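You operate a simulated robot arm through the tools that you are given. There is no shell and no other tool. Be economical: measure what you need, move in short steps, check, and stop when the job is done.

You run a simulated robot arm. Do the job below in one go: nothing can be reset, and whatever is moved stays where it is left.

## Task
Clone the blue cradle's radio to the grey cradle's, check it, and put the copy in the green tray.
Fine: both on at low volume, CLONE till DONE, CHECK for MATCH, both off; the source radio stays.

The check looks at the end state, three seconds after you hand in, the way a careful person would. Anything else that was tipped, shoved, dropped, spilled or broken makes it a failure.

## Robot
A 6-joint arm with a fingered hand, hanging from a carriage that runs on a gantry, over the field with the corners [-2.285, -0.366], [0.315, -0.367], [0.315, 0.913], [-2.285, 0.914] (x, y) and turns from -6.405 to 5.603 rad about z. Base frame: it is fixed where the carriage stands at the start and does not move with it; the origin is on the floor, on the carriage's upright axis, x ahead of it, y to its left, z up; the surface under the hand at the start is at about z = 0.8. Readings come in m, rad, newtons and seconds.
With the tool pointing down near the work surface it reaches from about 0.1 to 0.62 m from the robot's upright axis, wherever it stands. Its first joint turns from -2.897 to 2.897 rad. Places, roughly: blue coupler (3x2x3 cm) [0.5, -0.4, 0.8]; channel knob of radio eleven [0.5, -0.2, 1]; channel knob of radio seventeen [0.3, -0.2, 1]; grey coupler (3x2x3 cm) [0.2, -0.4, 0.8]; inside of the green tray [0.1, -0.3, 0.8]; radio [3.25, 2, 0.75]; read key [0.5, -0.3, 0.8]; save key [0.2, -0.3, 0.8]; talk key of radio eleven [0.5, -0.2, 0.9]; talk key of radio seventeen [0.3, -0.2, 0.9]; write key [0.4, -0.3, 0.8]. Payload 4 kg.
The TCP is the grasp point between the finger pads, 0.03 m short of the fingertips. In the tool frame z runs along the fingers and y along their closing line. The gripper opens to 0.104 m. The gripper's body begins 0.035 m behind the TCP. The gripper is a hand of 5 fingers: y runs from the thumb to the fingers, the wrist lies at [-0.015, -0.113, -0.19] in the tool frame.
Orientation is told as [roll, pitch, yaw] about the base's x, y, z axes, in that order, counted from this pose: with the fingers straight down and the wrist toward the robot, the tool's x, y and z point along [0, 1, 0], [1, 0, 0] and [0, 0, -1] of the base frame.

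## Interface
- The arm moves only by the tool step_arm. Its argument "increments" is a list of rows, each a list of 6 numbers: the turn, a rotation vector about the tool's x, y, z in rad, then the shift along the tool's x, y, z in m. In form: [[wx, wy, wz, x, y, z], ...]. A call has 1 to 12 rows; each row shifts and turns the commanded pose from where the row before left it, along the tool's axes as they then stand. Rows are played at 5 a second. More than 0.05 m and 0.15 rad between two rows, and nothing of the call is played. Where a pose cannot be reached the arm comes as near as it can. A force on the tool above 60 N (or 10 N above the force at the start of the call, whichever is more), or a blocked arm, ends the call early, and 0.2 s more pass. In this call time passes only in rows, and 0.2 s behind the last. The reply holds the time, the measured pose of the TCP, the force on the tool along the base axes, the opening and the grip force, in the units named above and with some noise, with the torque about the TCP (base axes, N m) and any sound that the robot's microphone picked up.
- Cameras (640 x 400 px; columns grow to the right, rows downward): "scene" is now at [0.2151, -0.0628, 1.749]; the picture's right is [-0.96, -0.27, 0.00], its down [-0.25, 0.89, -0.37] and it looks along [0.10, -0.36, -0.93] (base axes); focal length 272 px, centre (320, 200). "wrist" rides on the gripper at [0.06, -0.083, -0.12] in the tool frame; the picture's right is [-0.79, 0.29, -0.54], its down [-0.56, -0.71, 0.44] and it looks along [-0.26, 0.65, 0.72] (tool axes); focal length 234 px, centre (320, 200).
- snapshot(camera): a new picture of that camera. The clock stands still meanwhile.
- raise_lower(by): slides the trunk up (or, below 0, down) by that many m; the arm and the scene camera ride with it, the base frame stays. It gives what a move gives, with no picture.
- steer(legs): drives the robot by 1 to 6 legs, each [ahead, left, turn to the left] in m, m and rad, along the robot's own axes; the way and the turn of a leg run together, so that a leg with both is an arc; at most 1.5 m and 3.142 rad a leg. The arm and the cameras ride along, it lands a little off, and it stops where it bumps. It keeps to its track: a leg is cut to what the track allows. It gives what a move gives.
- move_fingers(index, middle, ring, little, thumb_bend, thumb_turn): sets how far each is bent, from 0 (flat) to 1 (curled in); at 0.3 the hand is open as for a grip, at 0.7 the pads meet at the TCP. One left out holds its place. A second passes; each finger stops where it meets its share of the squeeze, and holds until it gets a number again. It is the only way to open and close the hand. It gives what a move gives, with no picture; readings hold the bend of each and the force on index, middle, ring, little, thumb and palm. thumb_turn goes from beside the hand (0) to across from the fingers (1), as for a grip.
- turn_head(pan, tilt): turns the head with the scene camera to pan (to the left, within 2.705 rad either way) and tilt (down, from -0.506 to 1.204), counted from straight ahead of the robot. It gives what a move gives.
- point_at(camera, pixels): there is no depth. For up to 12 entries [column, row, z] of the newest picture of that camera ("zoom" is the newest enlarged one), the place [x, y] in the base frame at which the ray of that pixel passes the height z, good to about 0.002 m, but the place of the scene camera against the robot may be out by one fixed shift of up to 0.018 m in any direction. The clock stands still meanwhile.
- enlarge(camera, box): a new picture of the part [left, top, right, bottom] of that camera's present view, enlarged. The clock stands still meanwhile.
- sign_off(): hands the job in; it is judged then, once.

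Work in short steps. Measure before you move; look again where a grasp or a placing could have gone wrong, and mend it. You have 80 turns and 68 pictures in all, those below and enlarged ones among them. Open the gripper and draw the arm clear of the work before you hand the job in, unless the task says otherwise; then end with one line.

The tools are called after ">>>" by a JSON object that holds its "api" and its "payload". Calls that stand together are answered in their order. step_arm: Moves the arm, as the interface text tells. Its arguments: {"type":"object","properties":{"increments":{"type":"array"}},"required":["increments"]} The other tools are called the same way: raise_lower (by) slides the trunk up or down; move_fingers (index, middle, ring, little, thumb_bend, thumb_turn) moves the fingers one by one; steer (legs) drives the base; turn_head (pan, tilt) turns the head that bears the scene camera; snapshot (camera) takes a picture; point_at (camera, pixels) gives the place at which the rays of pixels pass given heights; enlarge (camera, box) takes an enlarged picture of a part of a camera's view; sign_off () hands the job in.

At the start:

```text
time: 0.0
tool_pos: [0.3993, -0.2666, 0.9999]
ee_rot: [0.0, -0.001, 0.002]
ft_force: [0.4, -0.8, -0.4]
moment: [0.02, 0.0, -0.03]
finger_gap: 0.1038
grasp_force: 0.1
shape: jaw
bend: [0.3, 0.3, 0.3, 0.3, 0.3, 0.97]
finger forces: [0.0, 0.0, 0.1, 0.0, 0.1, 0.1]
trunk travel left (down, up): [-0.475, 0.123]
robot x, y, heading: [0.0015, -0.0008, 0.001]
head pan, tilt: [-1.299, 1.187]
```

scene: 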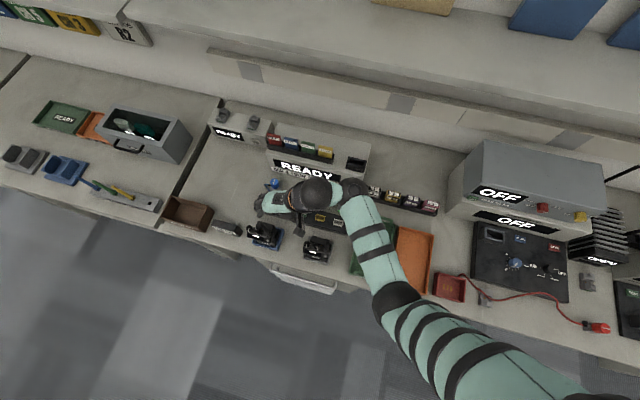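
wrist: 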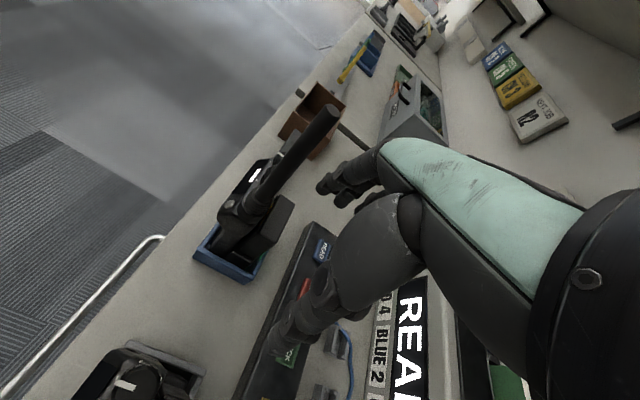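

The scene shows two radios near (263,235) and (318,247), with the programmer behind the hand at about (320,175). I'll enlarge the work area.

>>> {"api": "enlarge", "payload": {"camera": "scene", "box": [200, 90, 440, 290]}}

>>> {"api": "enlarge", "payload": {"camera": "wrist", "box": [100, 80, 460, 400]}}

```text
2.00 times, centred on (320, 190) of scene
```

zoom: 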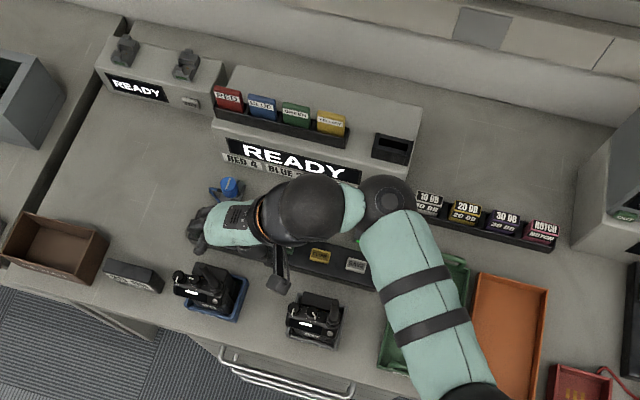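

```text
1.25 times, centred on (280, 240) of wrist
```

zoom: 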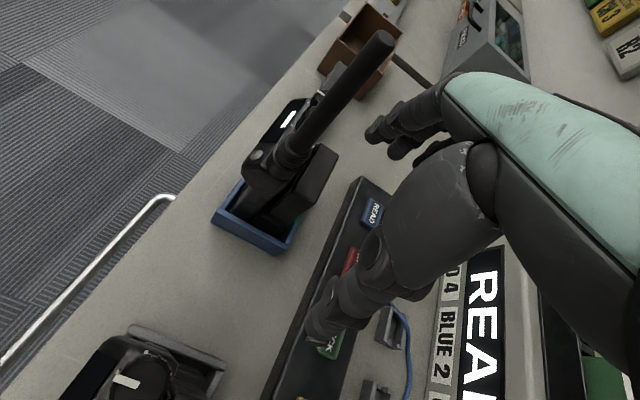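

The arm hides the programmer. I'll raise the trunk, then back the carriage away from the bench (+y) to see it.

>>> {"api": "raise_lower", "payload": {"by": 0.12}}

>>> {"api": "steer", "payload": {"legs": [[0, 0.4, 0]]}}

>>> {"api": "turn_head", "payload": {"pan": -1.3, "tilt": 0.9}}

>>> {"api": "snapshot", "payload": {"camera": "scene"}}

```text
time: 1.5
tool_pos: [0.4007, -0.2671, 1.1198]
ee_rot: [0.0, 0.0, 0.0]
ft_force: [0.3, 0.2, -0.5]
moment: [0.03, -0.01, 0.02]
finger_gap: 0.1036
grasp_force: 0.0
shape: jaw
bend: [0.3, 0.3, 0.3, 0.3, 0.3, 0.97]
finger forces: [0.0, 0.1, 0.0, 0.0, 0.0, 0.1]
trunk travel left (down, up): [-0.595, 0.003]
robot x, y, heading: [0.0023, 0.0038, 0.004]
head pan, tilt: [-1.299, 1.187]
```

```text
time: 4.0
tool_pos: [0.3986, 0.1298, 1.1214]
ee_rot: [-0.001, 0.0, -0.006]
ft_force: [-0.4, -0.1, -0.3]
moment: [0.01, 0.04, -0.04]
finger_gap: 0.1034
grasp_force: 0.1
shape: jaw
bend: [0.3, 0.3, 0.3, 0.3, 0.3, 0.97]
finger forces: [0.0, 0.0, 0.0, 0.0, 0.1, 0.0]
trunk travel left (down, up): [-0.595, 0.003]
robot x, y, heading: [0.0008, 0.4009, -0.004]
head pan, tilt: [-1.299, 1.187]
```

```text
time: 4.8
tool_pos: [0.3987, 0.1302, 1.1202]
ee_rot: [0.0, 0.0, -0.003]
ft_force: [-0.2, 0.9, 0.2]
moment: [-0.04, 0.02, -0.03]
finger_gap: 0.1038
grasp_force: 0.0
shape: jaw
bend: [0.3, 0.3, 0.3, 0.3, 0.3, 0.97]
finger forces: [0.0, 0.0, 0.1, 0.0, 0.1, 0.0]
trunk travel left (down, up): [-0.595, 0.003]
robot x, y, heading: [0.0002, 0.3995, -0.002]
head pan, tilt: [-1.3, 0.901]
```

```text
63 pictures are left
```

scene: 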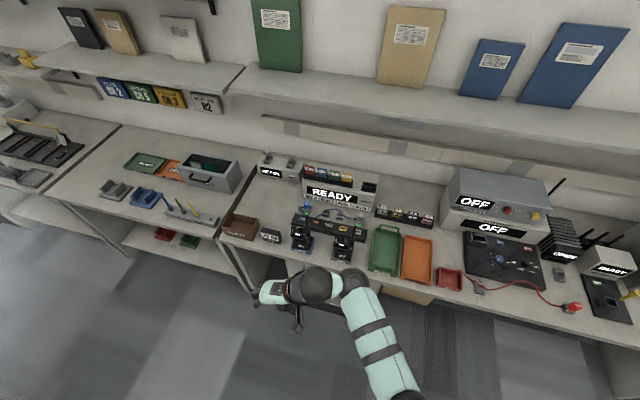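

The bench is now visible; I'll enlarge the programmer area.

>>> {"api": "enlarge", "payload": {"camera": "scene", "box": [270, 160, 400, 270]}}

>>> {"api": "enlarge", "payload": {"camera": "scene", "box": [280, 205, 360, 260]}}

>>> {"api": "enlarge", "payload": {"camera": "scene", "box": [290, 160, 390, 225]}}

```text
3.64 times, centred on (335, 215) of scene
```

zoom: 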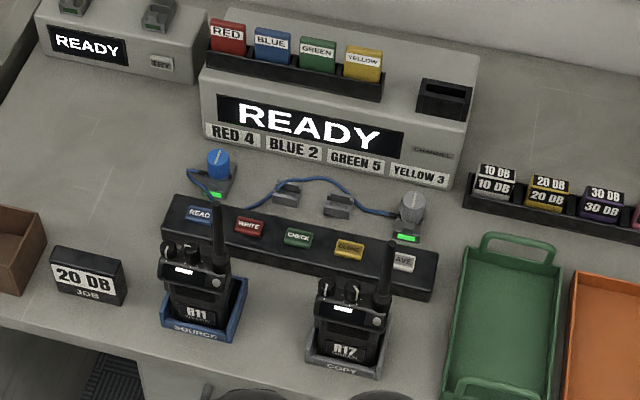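

```text
7.27 times, centred on (320, 232) of scene
```

zoom: 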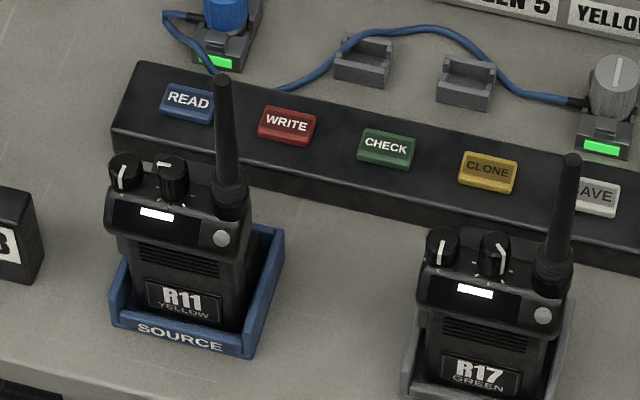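

```text
6.15 times, centred on (340, 192) of scene
```

zoom: 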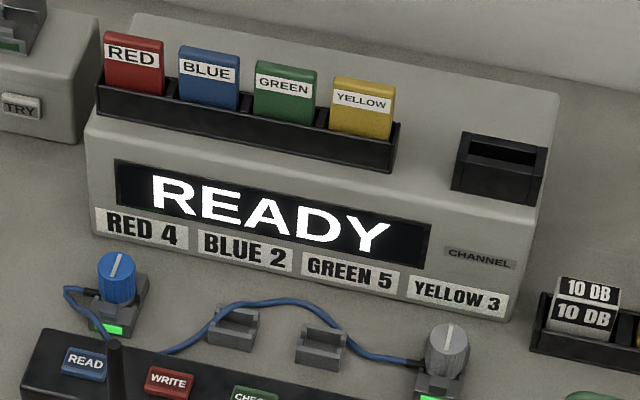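

I need detail on couplers, knobs and displays, so I'll zoom tighter.

>>> {"api": "enlarge", "payload": {"camera": "scene", "box": [296, 198, 328, 218]}}

>>> {"api": "enlarge", "payload": {"camera": "scene", "box": [290, 220, 322, 240]}}

>>> {"api": "enlarge", "payload": {"camera": "scene", "box": [328, 205, 368, 240]}}

```text
16.00 times, centred on (312, 208) of scene
```

zoom: 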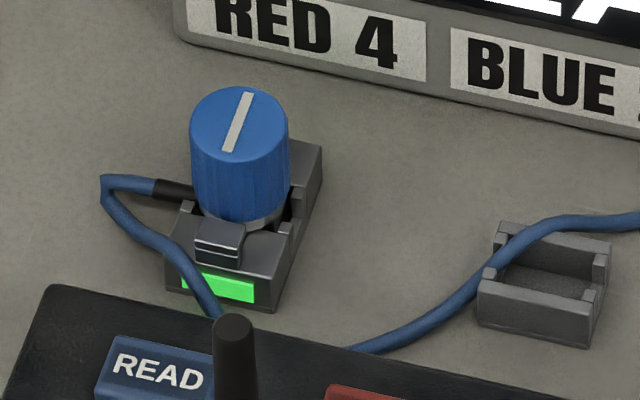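

```text
16.00 times, centred on (306, 230) of scene
```

zoom: 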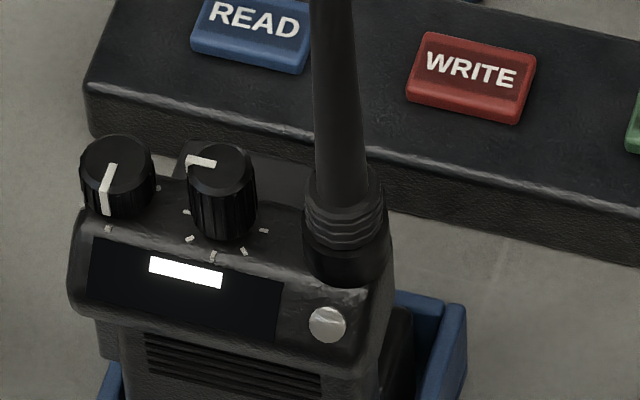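

```text
11.43 times, centred on (348, 222) of scene
```

zoom: 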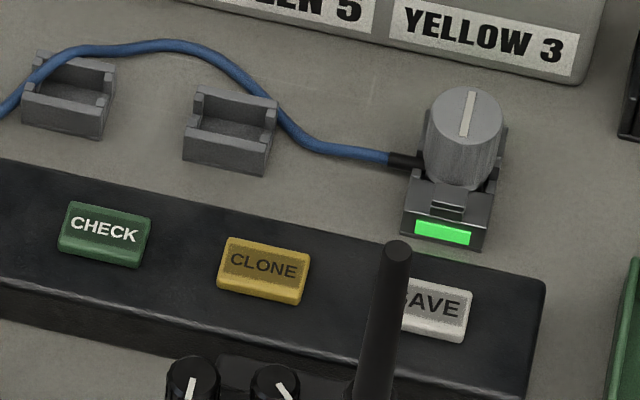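

The couplers sit in green-lit ports. Next the wrist camera, which should see the radios near (430,340) from here and can calibrate the scene camera.

>>> {"api": "snapshot", "payload": {"camera": "wrist"}}

```text
56 pictures are left
```

wrist: 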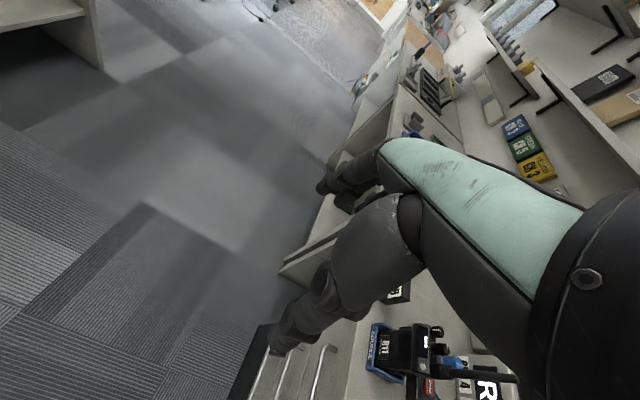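

R11 appears at about (420,350) in the wrist view. I'll zoom there, then zoom the same in the scene view for matching points.

>>> {"api": "enlarge", "payload": {"camera": "wrist", "box": [370, 310, 480, 390]}}

```text
5.00 times, centred on (425, 350) of wrist
```

zoom: 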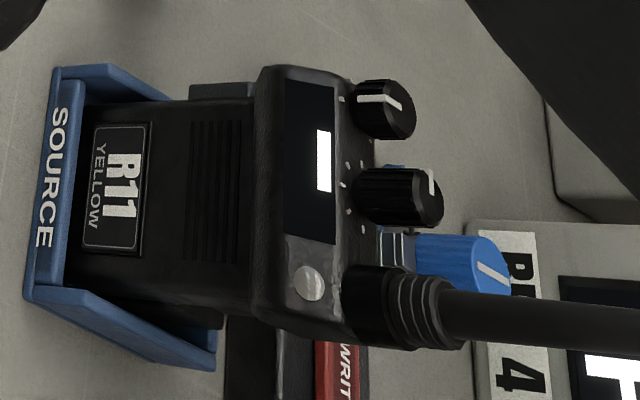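

Volume knob is the outer one (+x side), pointing to its tick at the front (OFF). I'll compare rays from both cameras to find positions and heights.

>>> {"api": "point_at", "payload": {"camera": "zoom", "pixels": [[398, 109, 0.94], [398, 109, 0.98], [425, 197, 0.94], [425, 197, 0.98], [30, 290, 0.8], [60, 72, 0.83], [310, 285, 0.9], [310, 285, 0.94], [440, 315, 0.94], [440, 315, 0.98]]}}

>>> {"api": "point_at", "payload": {"camera": "scene", "pixels": [[293.2, 227.8, 0.94], [293.2, 227.8, 0.98], [299.9, 227.8, 0.94], [299.9, 227.8, 0.98], [306.5, 237.8, 0.9], [306.5, 237.8, 0.94], [307.8, 217, 0.98], [307.8, 217, 1.02], [307.8, 217, 1.06]]}}

```text
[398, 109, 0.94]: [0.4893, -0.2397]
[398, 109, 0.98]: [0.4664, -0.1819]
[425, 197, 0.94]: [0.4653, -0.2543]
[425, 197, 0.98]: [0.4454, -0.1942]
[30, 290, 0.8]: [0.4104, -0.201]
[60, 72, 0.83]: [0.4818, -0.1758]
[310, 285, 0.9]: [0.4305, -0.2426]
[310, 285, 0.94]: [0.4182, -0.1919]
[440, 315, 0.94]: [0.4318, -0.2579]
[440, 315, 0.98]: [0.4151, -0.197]
```

```text
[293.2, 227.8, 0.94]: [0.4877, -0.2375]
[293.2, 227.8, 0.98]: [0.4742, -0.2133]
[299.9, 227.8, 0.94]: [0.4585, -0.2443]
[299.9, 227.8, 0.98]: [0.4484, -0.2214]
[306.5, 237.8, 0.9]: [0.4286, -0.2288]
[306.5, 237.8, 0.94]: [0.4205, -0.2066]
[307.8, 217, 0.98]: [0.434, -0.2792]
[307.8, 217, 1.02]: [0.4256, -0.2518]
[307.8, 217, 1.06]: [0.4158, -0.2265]
```

The antenna tip seems to be at about z≈1.03, so at TCP z 1.12 the fingers clear it. I'll drive back over the bench and take a second wrist view.

>>> {"api": "steer", "payload": {"legs": [[0, -0.36, 0]]}}

>>> {"api": "snapshot", "payload": {"camera": "wrist"}}

```text
time: 7.1
tool_pos: [0.3985, -0.2262, 1.1205]
ee_rot: [0.0, 0.0, -0.001]
ft_force: [1.5, -0.2, 0.7]
moment: [0.05, 0.0, 0.0]
finger_gap: 0.1037
grasp_force: 0.1
shape: jaw
bend: [0.3, 0.3, 0.3, 0.3, 0.3, 0.97]
finger forces: [0.1, 0.0, 0.0, 0.0, 0.0, 0.0]
trunk travel left (down, up): [-0.595, 0.003]
robot x, y, heading: [0.0016, 0.0391, 0.002]
head pan, tilt: [-1.3, 0.901]
```

```text
54 pictures are left
```

wrist: 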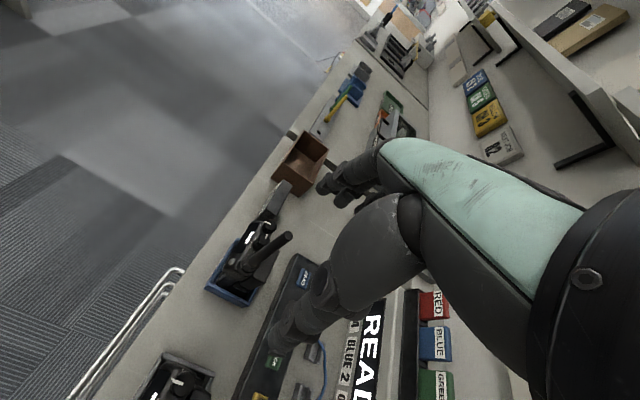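

R11 is at about (248,260) and R17 at the bottom (180,385). Zooming both.

>>> {"api": "enlarge", "payload": {"camera": "wrist", "box": [195, 200, 315, 310]}}

>>> {"api": "point_at", "payload": {"camera": "wrist", "pixels": [[288, 237, 1.0], [288, 237, 1.03], [288, 237, 1.06]]}}

```text
3.64 times, centred on (255, 255) of wrist
```

zoom: 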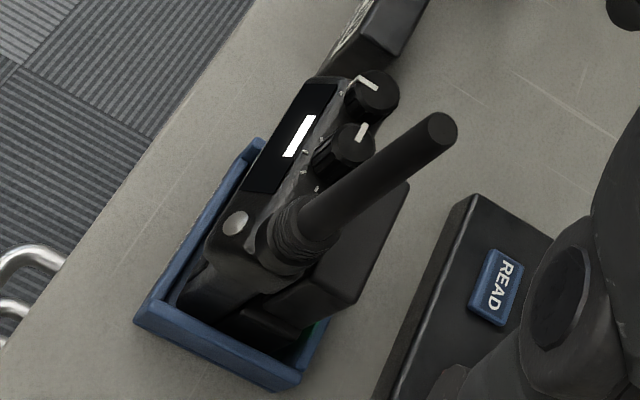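

```text
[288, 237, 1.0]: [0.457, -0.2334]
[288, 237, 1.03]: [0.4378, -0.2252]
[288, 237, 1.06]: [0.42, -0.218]
```

>>> {"api": "point_at", "payload": {"camera": "zoom", "pixels": [[375, 88, 0.94], [375, 88, 0.98], [355, 140, 0.94], [355, 140, 0.98], [235, 222, 0.9], [235, 222, 0.94], [440, 128, 1.02], [440, 128, 1.06], [300, 220, 0.94], [300, 220, 0.98], [493, 285, 0.84]]}}

```text
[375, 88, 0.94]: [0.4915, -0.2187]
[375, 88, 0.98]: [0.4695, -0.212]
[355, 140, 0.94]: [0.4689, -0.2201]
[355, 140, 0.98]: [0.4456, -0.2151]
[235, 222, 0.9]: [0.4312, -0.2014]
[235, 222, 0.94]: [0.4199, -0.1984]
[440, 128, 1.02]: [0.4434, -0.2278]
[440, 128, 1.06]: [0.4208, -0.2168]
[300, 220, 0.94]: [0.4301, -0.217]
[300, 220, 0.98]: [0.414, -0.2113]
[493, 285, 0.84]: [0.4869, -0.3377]
```

Volume knob R11 top at ≈(0.481,-0.216,0.956), channel knob (0.454,-0.217,0.964), antenna (0.425,-0.217) up to 1.05; scene camera reads y about 0.012 too low. Now I'll look at the hand geometry, with index/thumb pinch and the other fingers curled.

>>> {"api": "move_fingers", "payload": {"index": 0.5, "middle": 0.5, "ring": 1, "little": 1, "thumb_bend": 0.5}}

>>> {"api": "turn_head", "payload": {"pan": -1.1, "tilt": 1.1}}

>>> {"api": "snapshot", "payload": {"camera": "scene"}}

>>> {"api": "enlarge", "payload": {"camera": "wrist", "box": [220, 100, 480, 400]}}

```text
time: 8.1
tool_pos: [0.3994, -0.2266, 1.1213]
ee_rot: [0.0, 0.0, -0.001]
ft_force: [-0.1, 0.1, -0.2]
moment: [0.01, 0.01, -0.03]
finger_gap: 0.0526
grasp_force: 0.2
shape: fingers
bend: [0.5, 0.5, 1.0, 1.0, 0.5, 0.97]
finger forces: [0.0, 0.0, 0.1, 0.0, 0.0, 0.1]
trunk travel left (down, up): [-0.595, 0.003]
robot x, y, heading: [-0.0007, 0.04, 0.001]
head pan, tilt: [-1.3, 0.901]
```

```text
time: 8.8
tool_pos: [0.3995, -0.2269, 1.1193]
ee_rot: [0.001, 0.0, -0.002]
ft_force: [-0.5, 0.5, -0.6]
moment: [-0.01, 0.0, -0.01]
finger_gap: 0.0526
grasp_force: 0.0
shape: fingers
bend: [0.5, 0.5, 1.0, 1.0, 0.5, 0.97]
finger forces: [0.0, 0.1, 0.0, 0.1, 0.0, 0.0]
trunk travel left (down, up): [-0.595, 0.003]
robot x, y, heading: [-0.0012, 0.0418, -0.003]
head pan, tilt: [-1.1, 1.1]
```

```text
52 pictures are left
```

scene: 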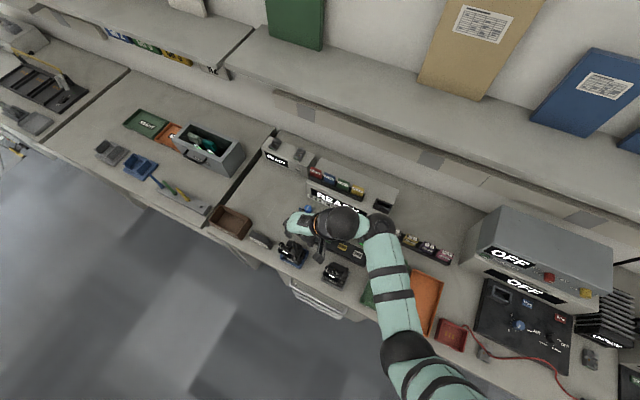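

```text
1.33 times, centred on (350, 250) of wrist
```

zoom: 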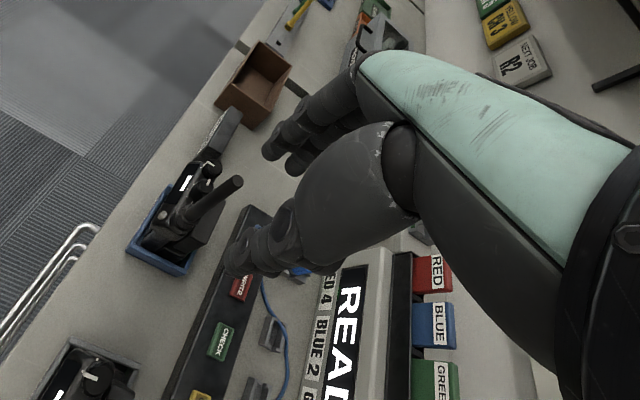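

Index is on the tool +x side (nearest wrist camera). I'll close an index–thumb pinch in the air to measure where the tips meet relative to the TCP.

>>> {"api": "move_fingers", "payload": {"index": 0.7, "middle": 1, "ring": 1, "little": 1, "thumb_bend": 0.7, "thumb_turn": 0.8}}

>>> {"api": "enlarge", "payload": {"camera": "wrist", "box": [220, 150, 460, 390]}}

>>> {"api": "enlarge", "payload": {"camera": "scene", "box": [270, 190, 370, 290]}}

```text
time: 9.8
tool_pos: [0.3985, -0.2264, 1.1188]
ee_rot: [0.001, 0.0, -0.002]
ft_force: [-0.1, -0.7, -0.1]
moment: [0.02, -0.02, -0.02]
finger_gap: 0.0112
grasp_force: 0.2
shape: fingers
bend: [0.7, 1.0, 1.0, 1.0, 0.7, 0.82]
finger forces: [0.0, 0.0, 0.1, 0.0, 0.0, 0.0]
trunk travel left (down, up): [-0.595, 0.003]
robot x, y, heading: [-0.004, 0.0381, 0.001]
head pan, tilt: [-1.1, 1.1]
```

```text
1.67 times, centred on (340, 270) of wrist
```

zoom: 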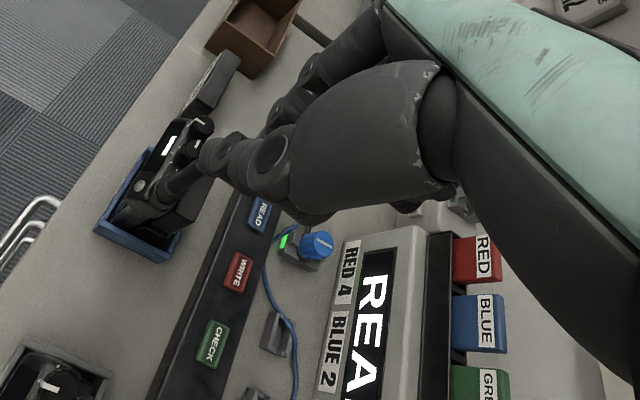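

```text
4.00 times, centred on (320, 240) of scene
```

zoom: 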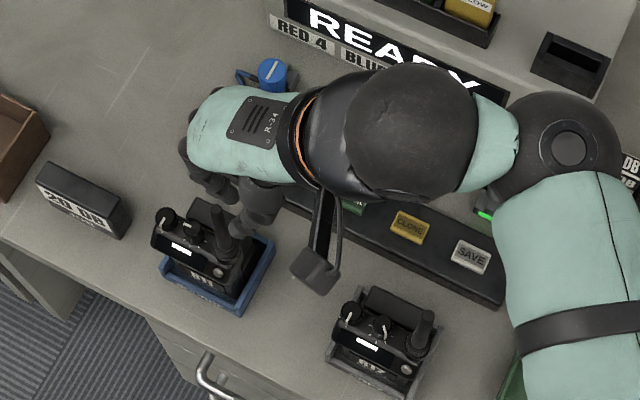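

The thumb tip projects where tool (0.03, 0, 0.03) would, so the pinch point lies about 3 cm to tool +x of the TCP. To keep the hand away from the antennas I'll yaw the tool by +90° (wrist to −y, hand extending to +x of the index) and look again.

>>> {"api": "step_arm", "payload": {"increments": [[0, 0, -0.143, 0, 0, 0], [0, 0, -0.143, 0, 0, 0], [0, 0, -0.143, 0, 0, 0], [0, 0, -0.143, 0, 0, 0], [0, 0, -0.143, 0, 0, 0], [0, 0, -0.143, 0, 0, 0], [0, 0, -0.143, 0, 0, 0], [0, 0, -0.143, 0, 0, 0], [0, 0, -0.143, 0, 0, 0], [0, 0, -0.143, 0, 0, 0], [0, 0, -0.141, 0, 0, 0]]}}

>>> {"api": "steer", "payload": {"legs": [[0.1, 0.25, 0]]}}

>>> {"api": "turn_head", "payload": {"pan": -1.1, "tilt": 1.0}}

>>> {"api": "snapshot", "payload": {"camera": "scene"}}

```text
time: 12.2
tool_pos: [0.3895, -0.1993, 1.107]
ee_rot: [0.0, 0.01, 1.562]
ft_force: [0.4, 0.0, 0.3]
moment: [-0.02, 0.0, 0.01]
finger_gap: 0.0111
grasp_force: 0.1
shape: fingers
bend: [0.7, 1.0, 1.0, 1.0, 0.7, 0.82]
finger forces: [0.1, 0.0, 0.0, 0.0, 0.0, 0.0]
out of reach, approached as far as the arm can: row 2, 3, 4, 5, 9, 10, 11
trunk travel left (down, up): [-0.595, 0.003]
robot x, y, heading: [-0.0001, 0.0406, 0.003]
head pan, tilt: [-1.1, 1.1]
```

```text
time: 14.1
tool_pos: [0.489, 0.0479, 1.1077]
ee_rot: [0.0, 0.01, 1.56]
ft_force: [0.6, -0.6, -0.1]
moment: [-0.01, 0.0, -0.03]
finger_gap: 0.011
grasp_force: 0.1
shape: fingers
bend: [0.7, 1.0, 1.0, 1.0, 0.7, 0.82]
finger forces: [0.0, 0.0, 0.1, 0.1, 0.0, 0.0]
trunk travel left (down, up): [-0.595, 0.003]
robot x, y, heading: [0.1002, 0.2902, 0.005]
head pan, tilt: [-1.1, 1.1]
```

```text
time: 14.8
tool_pos: [0.4888, 0.0471, 1.1076]
ee_rot: [0.0, 0.01, 1.561]
ft_force: [-0.1, 0.1, -0.8]
moment: [-0.02, -0.04, 0.02]
finger_gap: 0.0114
grasp_force: 0.0
shape: fingers
bend: [0.7, 1.0, 1.0, 1.0, 0.7, 0.82]
finger forces: [0.1, 0.0, 0.0, 0.2, 0.0, 0.1]
trunk travel left (down, up): [-0.595, 0.003]
robot x, y, heading: [0.0967, 0.2864, -0.0]
head pan, tilt: [-1.1, 1.0]
```

```text
48 pictures are left
```

scene: 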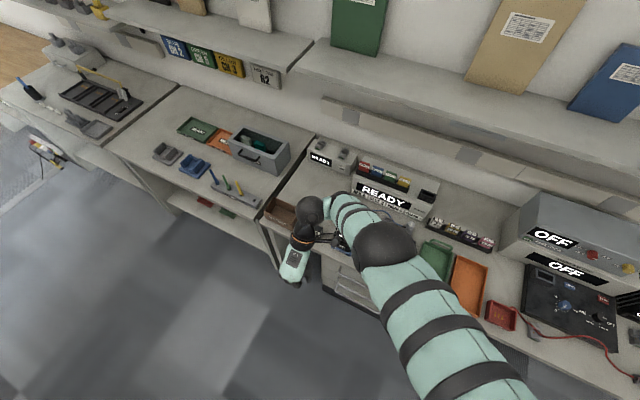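

Reach works with this yaw. A wrist zoom on the finger tips to pin down the pinch point.

>>> {"api": "enlarge", "payload": {"camera": "wrist", "box": [250, 170, 400, 265]}}

>>> {"api": "enlarge", "payload": {"camera": "scene", "box": [265, 185, 365, 295]}}

```text
4.21 times, centred on (325, 218) of wrist
```

zoom: 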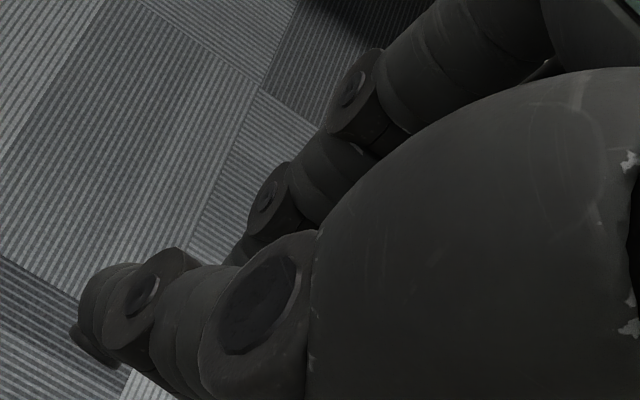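

```text
3.64 times, centred on (315, 240) of scene
```

zoom: 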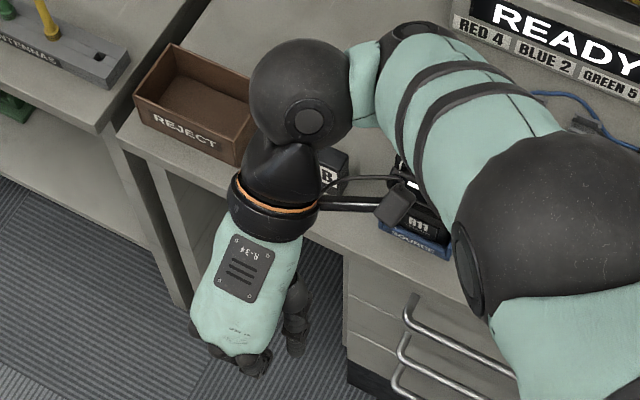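

Pinch point estimated at tool ≈(0.026, 0, 0.03). I'll pull the arm a little toward the robot for reach, yaw slightly further (to ~105°), and open the pinch modestly.

>>> {"api": "step_arm", "payload": {"increments": [[0, 0, 0, 0.02, 0.03, 0], [0, 0, 0, 0.02, 0.03, 0], [0, 0, -0.13, 0.0, 0.0, 0], [0, 0, -0.13, 0, 0, 0]]}}

>>> {"api": "move_fingers", "payload": {"index": 0.6, "thumb_bend": 0.6}}

```text
time: 15.8
tool_pos: [0.479, 0.0758, 1.0921]
ee_rot: [0.009, 0.028, 1.801]
ft_force: [-0.4, 0.3, -0.2]
moment: [0.01, -0.01, 0.01]
finger_gap: 0.0111
grasp_force: 0.2
shape: fingers
bend: [0.7, 1.0, 1.0, 1.0, 0.7, 0.82]
finger forces: [0.1, 0.1, 0.0, 0.1, 0.0, 0.0]
out of reach, approached as far as the arm can: row 1, 2, 3, 4
trunk travel left (down, up): [-0.595, 0.003]
robot x, y, heading: [0.0992, 0.2877, -0.004]
head pan, tilt: [-1.1, 1.0]
```

```text
time: 16.8
tool_pos: [0.4806, 0.0756, 1.0911]
ee_rot: [0.007, 0.03, 1.8]
ft_force: [0.1, -0.3, 0.0]
moment: [0.01, 0.03, 0.01]
finger_gap: 0.0316
grasp_force: 0.2
shape: fingers
bend: [0.6, 1.0, 1.0, 1.0, 0.6, 0.81]
finger forces: [0.0, 0.0, 0.1, 0.1, 0.0, 0.0]
trunk travel left (down, up): [-0.595, 0.003]
robot x, y, heading: [0.1013, 0.2878, 0.002]
head pan, tilt: [-1.1, 1.0]
```

The limit is the yaw relative to the arm's bearing, so I'll swing the arm to the left side of the robot (over open floor), then place the carriage lower in y.

>>> {"api": "step_arm", "payload": {"increments": [[0, 0, 0, 0, 0.04, 0], [0, 0, 0, 0, 0.04, 0], [0, 0, 0, 0, 0.04, 0], [0, 0, 0, 0, 0.04, 0], [0, 0, 0, 0, 0.04, 0], [0, 0, 0, 0, 0.04, 0], [0, 0, 0, 0, 0.04, 0], [0, 0, 0, 0, 0.04, 0]]}}

```text
time: 18.6
tool_pos: [0.5061, 0.3319, 1.0128]
ee_rot: [0.004, 0.008, 1.82]
ft_force: [0.0, -0.9, 0.2]
moment: [0.03, 0.01, 0.0]
finger_gap: 0.0315
grasp_force: 0.0
shape: fingers
bend: [0.6, 1.0, 1.0, 1.0, 0.6, 0.81]
finger forces: [0.1, 0.0, 0.1, 0.0, 0.0, 0.0]
out of reach, approached as far as the arm can: row 1, 2, 3, 4, 5, 6, 7, 8
trunk travel left (down, up): [-0.595, 0.003]
robot x, y, heading: [0.1022, 0.2858, -0.001]
head pan, tilt: [-1.1, 1.0]
```

Still limited; I'll test whether less yaw relieves it.

>>> {"api": "step_arm", "payload": {"increments": [[0, 0, 0.14, 0, 0, 0], [0, 0, 0.14, 0, 0, 0], [0, 0, 0.14, 0, 0, 0], [0, 0, 0.14, 0, 0, 0]]}}

```text
time: 19.6
tool_pos: [0.5063, 0.3315, 1.0133]
ee_rot: [-0.002, 0.009, 1.259]
ft_force: [0.5, -0.3, 0.1]
moment: [-0.01, 0.07, 0.0]
finger_gap: 0.0318
grasp_force: 0.0
shape: fingers
bend: [0.6, 1.0, 1.0, 1.0, 0.6, 0.81]
finger forces: [0.0, 0.0, 0.1, 0.0, 0.0, 0.0]
trunk travel left (down, up): [-0.595, 0.003]
robot x, y, heading: [0.0984, 0.287, -0.003]
head pan, tilt: [-1.1, 1.0]
```

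Free of the limit now. Raise to a safe height and move to the wanted position relative to the robot.

>>> {"api": "step_arm", "payload": {"increments": [[0, 0, 0, 0, 0, -0.03], [0, 0, 0, 0, 0, -0.03], [0, 0, 0, 0, 0, -0.03], [0, 0, 0, 0.03, 0.016, 0], [0, 0, 0, 0.03, 0.016, 0], [0, 0, 0, 0.03, 0.016, 0], [0, 0, 0, 0.036, 0.016, 0]]}}

```text
time: 21.2
tool_pos: [0.4337, 0.45, 1.0553]
ee_rot: [-0.004, 0.012, 1.26]
ft_force: [0.4, -0.6, -0.9]
moment: [0.0, 0.02, 0.0]
finger_gap: 0.0315
grasp_force: 0.0
shape: fingers
bend: [0.6, 1.0, 1.0, 1.0, 0.6, 0.81]
finger forces: [0.0, 0.0, 0.0, 0.0, 0.0, 0.1]
out of reach, approached as far as the arm can: row 1, 2, 3
trunk travel left (down, up): [-0.595, 0.003]
robot x, y, heading: [0.1023, 0.2921, -0.0]
head pan, tilt: [-1.1, 1.0]
```

Height is limited when folded close; extend outward then raise.

>>> {"api": "step_arm", "payload": {"increments": [[0, 0, 0, -0.03, 0.006, 0], [0, 0, 0, -0.03, 0.006, 0], [0, 0, 0, -0.03, 0.006, 0], [0, 0, 0, 0, 0, -0.025], [0, 0, 0, 0, 0, -0.025], [0, 0, 0, 0, 0, -0.015]]}}

```text
time: 22.6
tool_pos: [0.5341, 0.4495, 1.097]
ee_rot: [-0.004, 0.009, 1.26]
ft_force: [0.0, -0.9, -0.2]
moment: [0.02, -0.03, 0.01]
finger_gap: 0.0316
grasp_force: 0.0
shape: fingers
bend: [0.6, 1.0, 1.0, 1.0, 0.6, 0.81]
finger forces: [0.1, 0.1, 0.0, 0.0, 0.0, 0.0]
out of reach, approached as far as the arm can: row 5, 6
trunk travel left (down, up): [-0.595, 0.003]
robot x, y, heading: [0.0979, 0.2924, 0.005]
head pan, tilt: [-1.1, 1.0]
```

Height is adequate. Turn yaw to ~105° here and check it holds.

>>> {"api": "step_arm", "payload": {"increments": [[0, 0, -0.14, 0, 0, 0], [0, 0, -0.14, 0, 0, 0], [0, 0, -0.14, 0, 0, 0], [0, 0, -0.14, 0, 0, 0]]}}

```text
time: 23.6
tool_pos: [0.5506, 0.4614, 1.0721]
ee_rot: [0.003, 0.008, 1.823]
ft_force: [0.0, 0.6, 0.8]
moment: [0.01, 0.0, 0.0]
finger_gap: 0.0317
grasp_force: 0.0
shape: fingers
bend: [0.6, 1.0, 1.0, 1.0, 0.6, 0.81]
finger forces: [0.1, 0.0, 0.0, 0.1, 0.0, 0.0]
out of reach, approached as far as the arm can: row 1, 2, 3
trunk travel left (down, up): [-0.595, 0.003]
robot x, y, heading: [0.1019, 0.2905, -0.008]
head pan, tilt: [-1.1, 1.0]
```

Pose good. Drive to just in front of R11 with x aligned and look.

>>> {"api": "steer", "payload": {"legs": [[-0.045, -0.58, 0]]}}

>>> {"api": "turn_head", "payload": {"pan": 0.1, "tilt": 1.15}}

>>> {"api": "snapshot", "payload": {"camera": "scene"}}

>>> {"api": "snapshot", "payload": {"camera": "wrist"}}

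```text
time: 26.9
tool_pos: [0.5068, -0.1128, 1.0717]
ee_rot: [0.003, 0.008, 1.823]
ft_force: [0.6, 0.4, -0.1]
moment: [-0.03, 0.01, 0.02]
finger_gap: 0.0316
grasp_force: 0.0
shape: fingers
bend: [0.6, 1.0, 1.0, 1.0, 0.6, 0.81]
finger forces: [0.0, 0.0, 0.0, 0.0, 0.0, 0.1]
trunk travel left (down, up): [-0.595, 0.003]
robot x, y, heading: [0.0556, -0.2872, 0.004]
head pan, tilt: [-1.1, 1.0]
```

```text
time: 28.3
tool_pos: [0.5071, -0.1126, 1.0729]
ee_rot: [0.004, 0.009, 1.823]
ft_force: [-0.4, 0.7, 0.1]
moment: [-0.02, 0.01, -0.02]
finger_gap: 0.0315
grasp_force: 0.0
shape: fingers
bend: [0.6, 1.0, 1.0, 1.0, 0.6, 0.81]
finger forces: [0.0, 0.1, 0.0, 0.0, 0.0, 0.1]
trunk travel left (down, up): [-0.595, 0.003]
robot x, y, heading: [0.0578, -0.2878, -0.002]
head pan, tilt: [0.099, 1.15]
```

```text
45 pictures are left
```

scene: 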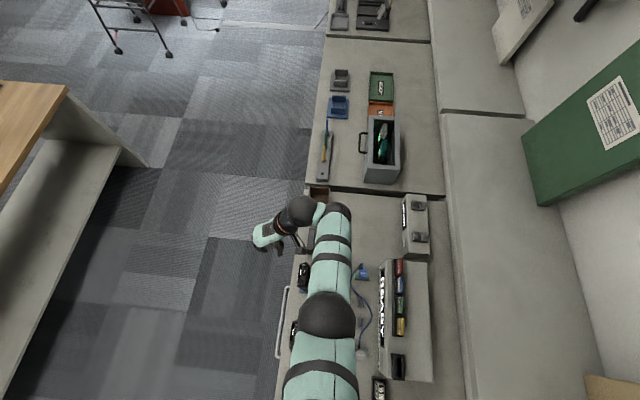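

```text
44 pictures are left
```

wrist: 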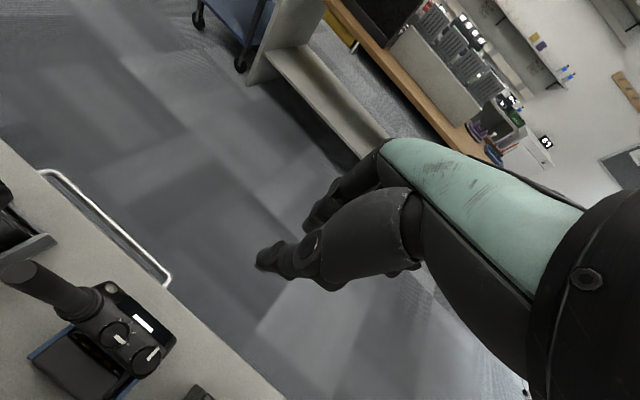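

Both finger tips are visible against the floor, near (265,260) and (310,225), and R11's knobs at (112,335)/(145,358). Zoom on tips, then on knobs for a precise position.

>>> {"api": "enlarge", "payload": {"camera": "wrist", "box": [240, 180, 360, 290]}}

>>> {"api": "enlarge", "payload": {"camera": "wrist", "box": [60, 270, 200, 390]}}

>>> {"api": "point_at", "payload": {"camera": "zoom", "pixels": [[260, 205, 0.964], [260, 205, 0.944], [412, 325, 0.956], [412, 325, 0.936], [365, 303, 0.956], [455, 330, 0.956]]}}

```text
3.64 times, centred on (300, 235) of wrist
```

zoom: 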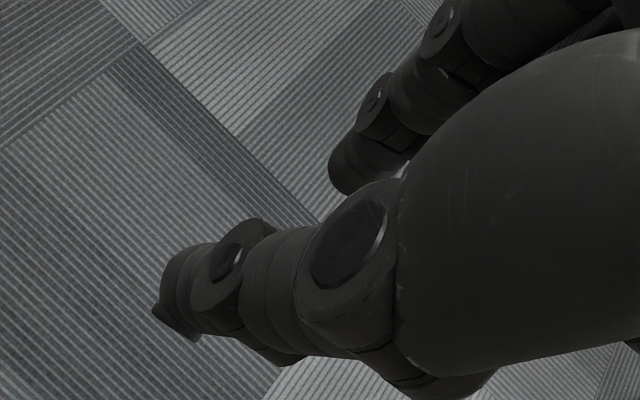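

```text
3.33 times, centred on (130, 330) of wrist
```

zoom: 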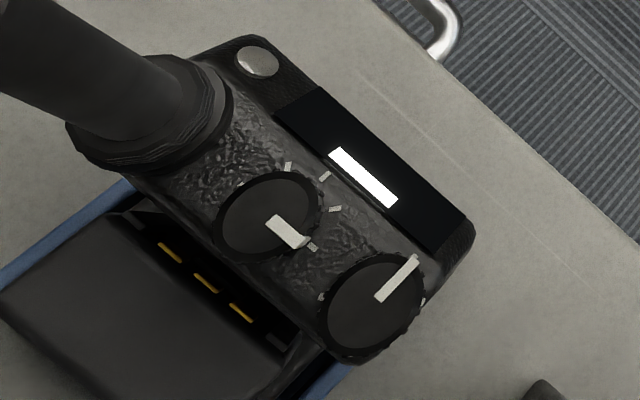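

```text
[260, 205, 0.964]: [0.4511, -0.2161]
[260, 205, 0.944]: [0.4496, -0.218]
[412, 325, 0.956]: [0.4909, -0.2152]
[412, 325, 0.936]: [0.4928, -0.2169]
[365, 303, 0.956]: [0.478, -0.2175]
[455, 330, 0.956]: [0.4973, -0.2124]
```

This overhead view shows the pointer and ticks well. I'll query several points: volume rim extremes, pointer ends and the ticks.

>>> {"api": "point_at", "payload": {"camera": "zoom", "pixels": [[328, 303, 0.956], [422, 295, 0.956], [385, 257, 0.956], [355, 355, 0.956], [380, 297, 0.956], [415, 260, 0.956], [424, 301, 0.944], [322, 297, 0.944], [312, 246, 0.944], [335, 208, 0.944], [325, 176, 0.944], [288, 166, 0.944]]}}

>>> {"api": "point_at", "payload": {"camera": "zoom", "pixels": [[217, 222, 0.964], [318, 208, 0.964], [280, 172, 0.964], [250, 260, 0.964], [270, 218, 0.964], [303, 240, 0.964], [180, 105, 0.97], [70, 130, 0.96], [230, 90, 0.96], [245, 40, 0.94], [470, 225, 0.94]]}}

```text
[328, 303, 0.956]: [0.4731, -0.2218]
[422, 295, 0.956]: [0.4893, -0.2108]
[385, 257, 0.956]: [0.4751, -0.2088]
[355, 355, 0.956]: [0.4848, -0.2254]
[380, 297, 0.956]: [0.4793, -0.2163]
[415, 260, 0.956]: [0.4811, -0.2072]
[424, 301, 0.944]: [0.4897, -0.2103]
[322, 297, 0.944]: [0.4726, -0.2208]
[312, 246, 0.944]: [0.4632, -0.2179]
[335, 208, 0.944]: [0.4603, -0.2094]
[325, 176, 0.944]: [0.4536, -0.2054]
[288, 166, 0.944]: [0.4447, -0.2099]
```

```text
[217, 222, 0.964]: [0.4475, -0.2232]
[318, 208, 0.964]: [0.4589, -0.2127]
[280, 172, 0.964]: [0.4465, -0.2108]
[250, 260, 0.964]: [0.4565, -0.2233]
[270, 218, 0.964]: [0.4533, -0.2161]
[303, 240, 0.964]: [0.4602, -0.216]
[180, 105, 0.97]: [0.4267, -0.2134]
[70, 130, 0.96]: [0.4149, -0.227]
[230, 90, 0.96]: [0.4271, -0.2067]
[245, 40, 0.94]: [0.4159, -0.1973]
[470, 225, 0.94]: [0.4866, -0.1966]
```

Volume knob centre ≈(0.4805,−0.2167), radius ≈1 cm; pointer at front (+y). I'll zoom closer for the tick layout.

>>> {"api": "enlarge", "payload": {"camera": "wrist", "box": [110, 325, 170, 385]}}

```text
6.67 times, centred on (140, 355) of wrist
```

zoom: 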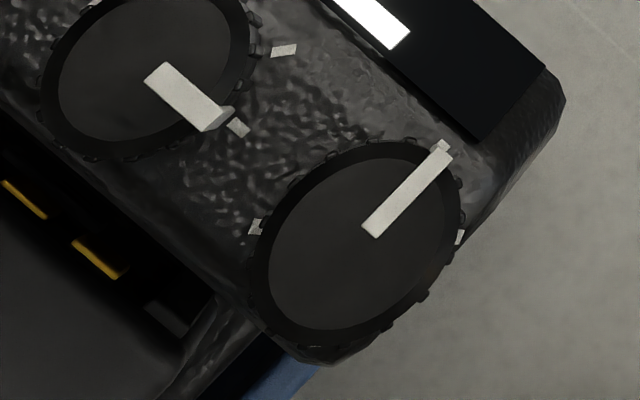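

Thumb tip is at tool x≈0.03 but the index tip is nearer x≈0.01; I'll turn the thumb fully across to oppose it and re-measure.

>>> {"api": "move_fingers", "payload": {"thumb_turn": 1.0}}

>>> {"api": "enlarge", "payload": {"camera": "wrist", "box": [240, 180, 360, 290]}}

```text
time: 29.3
tool_pos: [0.5067, -0.1128, 1.0719]
ee_rot: [0.003, 0.007, 1.824]
ft_force: [0.5, 0.5, -1.0]
moment: [0.0, -0.01, 0.0]
finger_gap: 0.0255
grasp_force: 0.0
shape: fingers
bend: [0.6, 1.0, 1.0, 1.0, 0.6, 1.0]
finger forces: [0.1, 0.0, 0.1, 0.0, 0.0, 0.0]
trunk travel left (down, up): [-0.595, 0.003]
robot x, y, heading: [0.0564, -0.2909, 0.003]
head pan, tilt: [0.099, 1.15]
```

```text
3.64 times, centred on (300, 235) of wrist
```

zoom: 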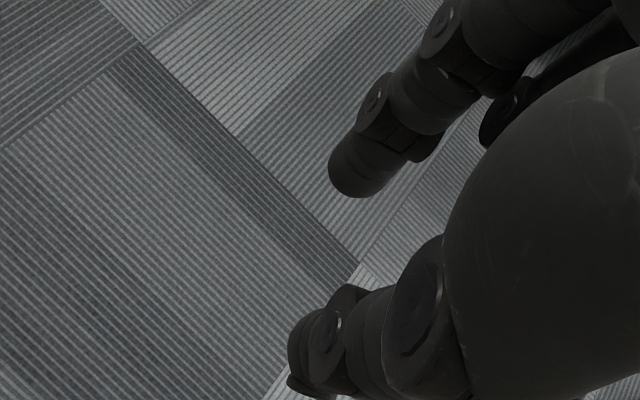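

At full turn the thumb (x≈0.002) opposes the index (x≈0.006) right near the TCP. So pinch at TCP; open slightly, drive over the knob and shift.

>>> {"api": "move_fingers", "payload": {"index": 0.55, "thumb_bend": 0.55}}

>>> {"api": "steer", "payload": {"legs": [[-0.022, -0.068, 0]]}}

>>> {"api": "step_arm", "payload": {"increments": [[0, 0, 0, 0.008, -0.032, 0]]}}

>>> {"api": "snapshot", "payload": {"camera": "wrist"}}

```text
time: 30.3
tool_pos: [0.5063, -0.1118, 1.0717]
ee_rot: [0.004, 0.009, 1.823]
ft_force: [-0.4, -0.5, -0.2]
moment: [0.01, 0.01, -0.01]
finger_gap: 0.0384
grasp_force: 0.1
shape: fingers
bend: [0.55, 1.0, 1.0, 1.0, 0.55, 1.0]
finger forces: [0.0, 0.1, 0.0, 0.0, 0.0, 0.0]
trunk travel left (down, up): [-0.595, 0.003]
robot x, y, heading: [0.0567, -0.2896, 0.002]
head pan, tilt: [0.099, 1.15]
```

```text
time: 31.3
tool_pos: [0.4854, -0.1801, 1.0721]
ee_rot: [0.002, 0.008, 1.822]
ft_force: [0.1, -0.4, -0.5]
moment: [-0.02, -0.01, 0.02]
finger_gap: 0.0385
grasp_force: 0.1
shape: fingers
bend: [0.55, 1.0, 1.0, 1.0, 0.55, 1.0]
finger forces: [0.0, 0.1, 0.0, 0.0, 0.0, 0.1]
trunk travel left (down, up): [-0.595, 0.003]
robot x, y, heading: [0.0339, -0.353, -0.001]
head pan, tilt: [0.099, 1.15]
```

```text
time: 31.7
tool_pos: [0.4897, -0.2125, 1.0691]
ee_rot: [0.003, 0.008, 1.824]
ft_force: [0.4, 1.3, 0.6]
moment: [-0.02, -0.04, -0.01]
finger_gap: 0.0386
grasp_force: 0.1
shape: fingers
bend: [0.55, 1.0, 1.0, 1.0, 0.55, 1.0]
finger forces: [0.1, 0.0, 0.1, 0.1, 0.0, 0.1]
out of reach, approached as far as the arm can: row 1
trunk travel left (down, up): [-0.595, 0.003]
robot x, y, heading: [0.0343, -0.3551, 0.002]
head pan, tilt: [0.099, 1.15]
```

```text
39 pictures are left
```

wrist: 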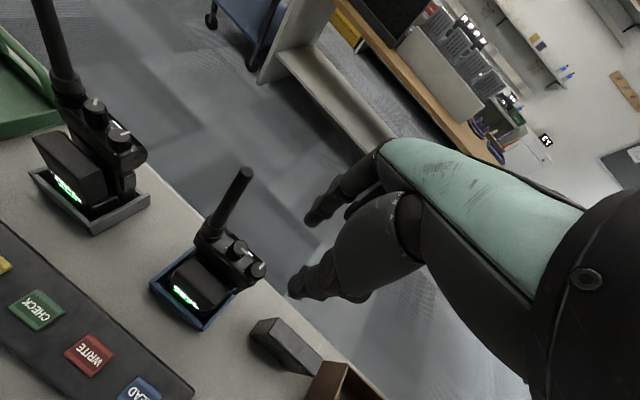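

Aligned within 5 mm. Small correction while descending 3 cm with the arm, then 4 cm with the trunk, then look.

>>> {"api": "step_arm", "payload": {"increments": [[0, 0, 0, 0.005, -0.002, 0.015], [0, 0, 0, 0, 0, 0.015]]}}

>>> {"api": "raise_lower", "payload": {"by": -0.04}}

>>> {"api": "enlarge", "payload": {"camera": "wrist", "box": [150, 130, 350, 330]}}

```text
time: 32.3
tool_pos: [0.4854, -0.2172, 1.0374]
ee_rot: [0.003, 0.008, 1.823]
ft_force: [1.1, -0.1, 0.4]
moment: [0.0, 0.01, 0.02]
finger_gap: 0.0387
grasp_force: 0.0
shape: fingers
bend: [0.55, 1.0, 1.0, 1.0, 0.55, 1.0]
finger forces: [0.0, 0.0, 0.0, 0.1, 0.0, 0.1]
trunk travel left (down, up): [-0.595, 0.003]
robot x, y, heading: [0.0339, -0.355, 0.007]
head pan, tilt: [0.099, 1.15]
```

```text
time: 33.1
tool_pos: [0.4861, -0.2164, 0.9978]
ee_rot: [0.004, 0.008, 1.823]
ft_force: [-0.4, 0.3, -0.5]
moment: [0.03, -0.01, 0.02]
finger_gap: 0.0385
grasp_force: 0.1
shape: fingers
bend: [0.55, 1.0, 1.0, 1.0, 0.55, 1.0]
finger forces: [0.0, 0.0, 0.2, 0.0, 0.0, 0.0]
trunk travel left (down, up): [-0.555, 0.043]
robot x, y, heading: [0.0319, -0.3564, 0.004]
head pan, tilt: [0.099, 1.15]
```

```text
2.00 times, centred on (250, 230) of wrist
```

zoom: 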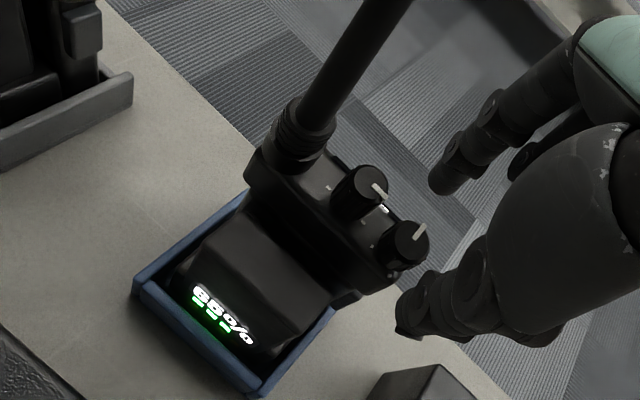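

The fingers straddle the volume knob ((405,245) in zoom). Lower 2 cm more to bring tips alongside the knob.

>>> {"api": "raise_lower", "payload": {"by": -0.02}}

>>> {"api": "enlarge", "payload": {"camera": "wrist", "box": [190, 150, 350, 310]}}

```text
time: 33.8
tool_pos: [0.4858, -0.2163, 0.9785]
ee_rot: [0.005, 0.009, 1.822]
ft_force: [0.2, 0.6, -0.3]
moment: [0.01, -0.01, 0.03]
finger_gap: 0.0387
grasp_force: 0.0
shape: fingers
bend: [0.55, 1.0, 1.0, 1.0, 0.55, 1.0]
finger forces: [0.0, 0.1, 0.0, 0.0, 0.1, 0.0]
trunk travel left (down, up): [-0.535, 0.063]
robot x, y, heading: [0.0352, -0.3562, -0.002]
head pan, tilt: [0.099, 1.15]
```

```text
2.50 times, centred on (270, 230) of wrist
```

zoom: 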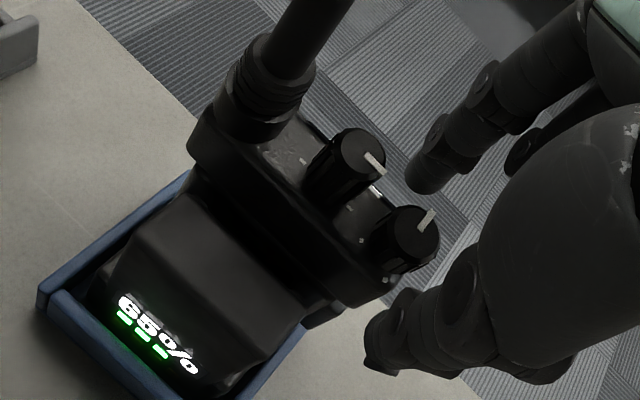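

Knob computes to tool (0.008,0.003), tips overlapping its upper ~8 mm. Lower 2 mm and close the pinch.

>>> {"api": "raise_lower", "payload": {"by": -0.002}}

>>> {"api": "move_fingers", "payload": {"index": 0.66, "thumb_bend": 0.66}}

>>> {"api": "enlarge", "payload": {"camera": "wrist", "box": [190, 150, 350, 310]}}

```text
time: 34.3
tool_pos: [0.485, -0.2162, 0.9754]
ee_rot: [0.005, 0.008, 1.824]
ft_force: [0.3, 0.3, 0.1]
moment: [-0.02, 0.0, 0.0]
finger_gap: 0.0386
grasp_force: 0.1
shape: fingers
bend: [0.55, 1.0, 1.0, 1.0, 0.55, 1.0]
finger forces: [0.0, 0.0, 0.2, 0.1, 0.0, 0.0]
trunk travel left (down, up): [-0.533, 0.065]
robot x, y, heading: [0.0373, -0.3508, 0.0]
head pan, tilt: [0.099, 1.15]
```

```text
time: 35.3
tool_pos: [0.4852, -0.2154, 0.9769]
ee_rot: [0.003, 0.008, 1.821]
ft_force: [0.3, 0.9, -0.4]
moment: [0.01, -0.04, 0.02]
finger_gap: 0.0155
grasp_force: 1.1
shape: fingers
bend: [0.64, 1.0, 1.0, 1.0, 0.65, 1.0]
finger forces: [1.2, 0.0, 0.0, 0.1, 1.1, 0.0]
trunk travel left (down, up): [-0.533, 0.065]
robot x, y, heading: [0.0331, -0.3541, 0.003]
head pan, tilt: [0.099, 1.15]
```

```text
2.50 times, centred on (270, 230) of wrist
```

zoom: 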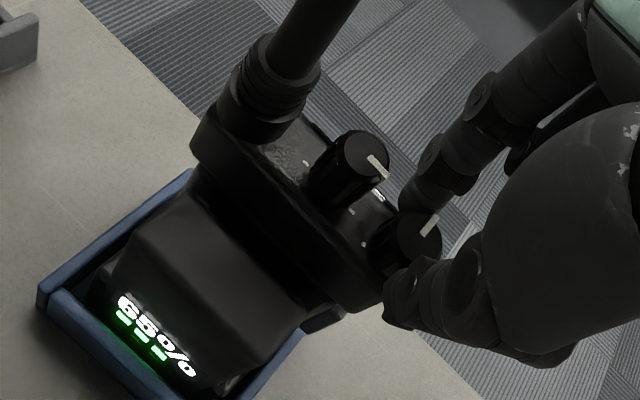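

Pinched with ~1.1 N on each. Tighten a bit and turn clockwise (tool +z) ~0.5 rad about the knob axis.

>>> {"api": "move_fingers", "payload": {"index": 0.72, "thumb_bend": 0.72}}

>>> {"api": "step_arm", "payload": {"increments": [[0, 0, 0.1, 0, -0.00046, 0], [0, 0, 0.1, 0, -0.00046, 0], [0, 0, 0.1, 0, -0.00046, 0], [0, 0, 0.1, 0, -0.00046, 0], [0, 0, 0.1, 0, -0.00046, 0]]}}

>>> {"api": "snapshot", "payload": {"camera": "wrist"}}

```text
time: 36.3
tool_pos: [0.4854, -0.215, 0.9761]
ee_rot: [0.004, 0.009, 1.821]
ft_force: [-0.6, -0.2, 0.0]
moment: [-0.01, 0.0, 0.01]
finger_gap: 0.0127
grasp_force: 6.2
shape: fingers
bend: [0.62, 1.0, 1.0, 1.0, 0.66, 1.0]
finger forces: [6.6, 0.0, 0.0, 0.1, 6.2, 0.0]
trunk travel left (down, up): [-0.533, 0.065]
robot x, y, heading: [0.0326, -0.3552, 0.001]
head pan, tilt: [0.099, 1.15]
```

```text
time: 37.5
tool_pos: [0.4862, -0.2199, 0.9765]
ee_rot: [-0.001, 0.01, 1.321]
ft_force: [-0.4, -0.4, -0.4]
moment: [-0.02, 0.02, 0.0]
finger_gap: 0.0123
grasp_force: 6.1
shape: fingers
bend: [0.71, 1.0, 1.0, 1.0, 0.66, 1.0]
finger forces: [6.3, 0.0, 0.1, 0.1, 6.4, 0.0]
trunk travel left (down, up): [-0.533, 0.065]
robot x, y, heading: [0.0379, -0.3561, 0.003]
head pan, tilt: [0.099, 1.15]
```

```text
35 pictures are left
```

wrist: 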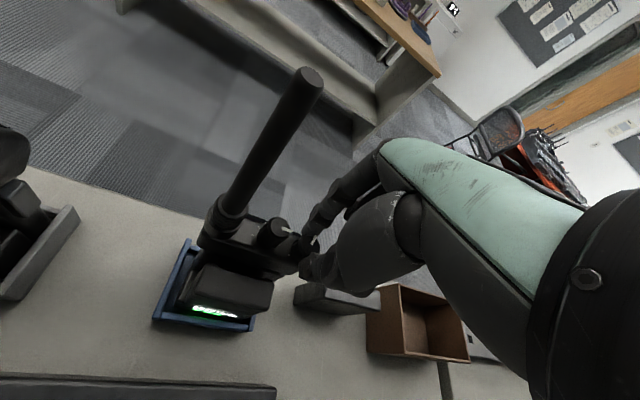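

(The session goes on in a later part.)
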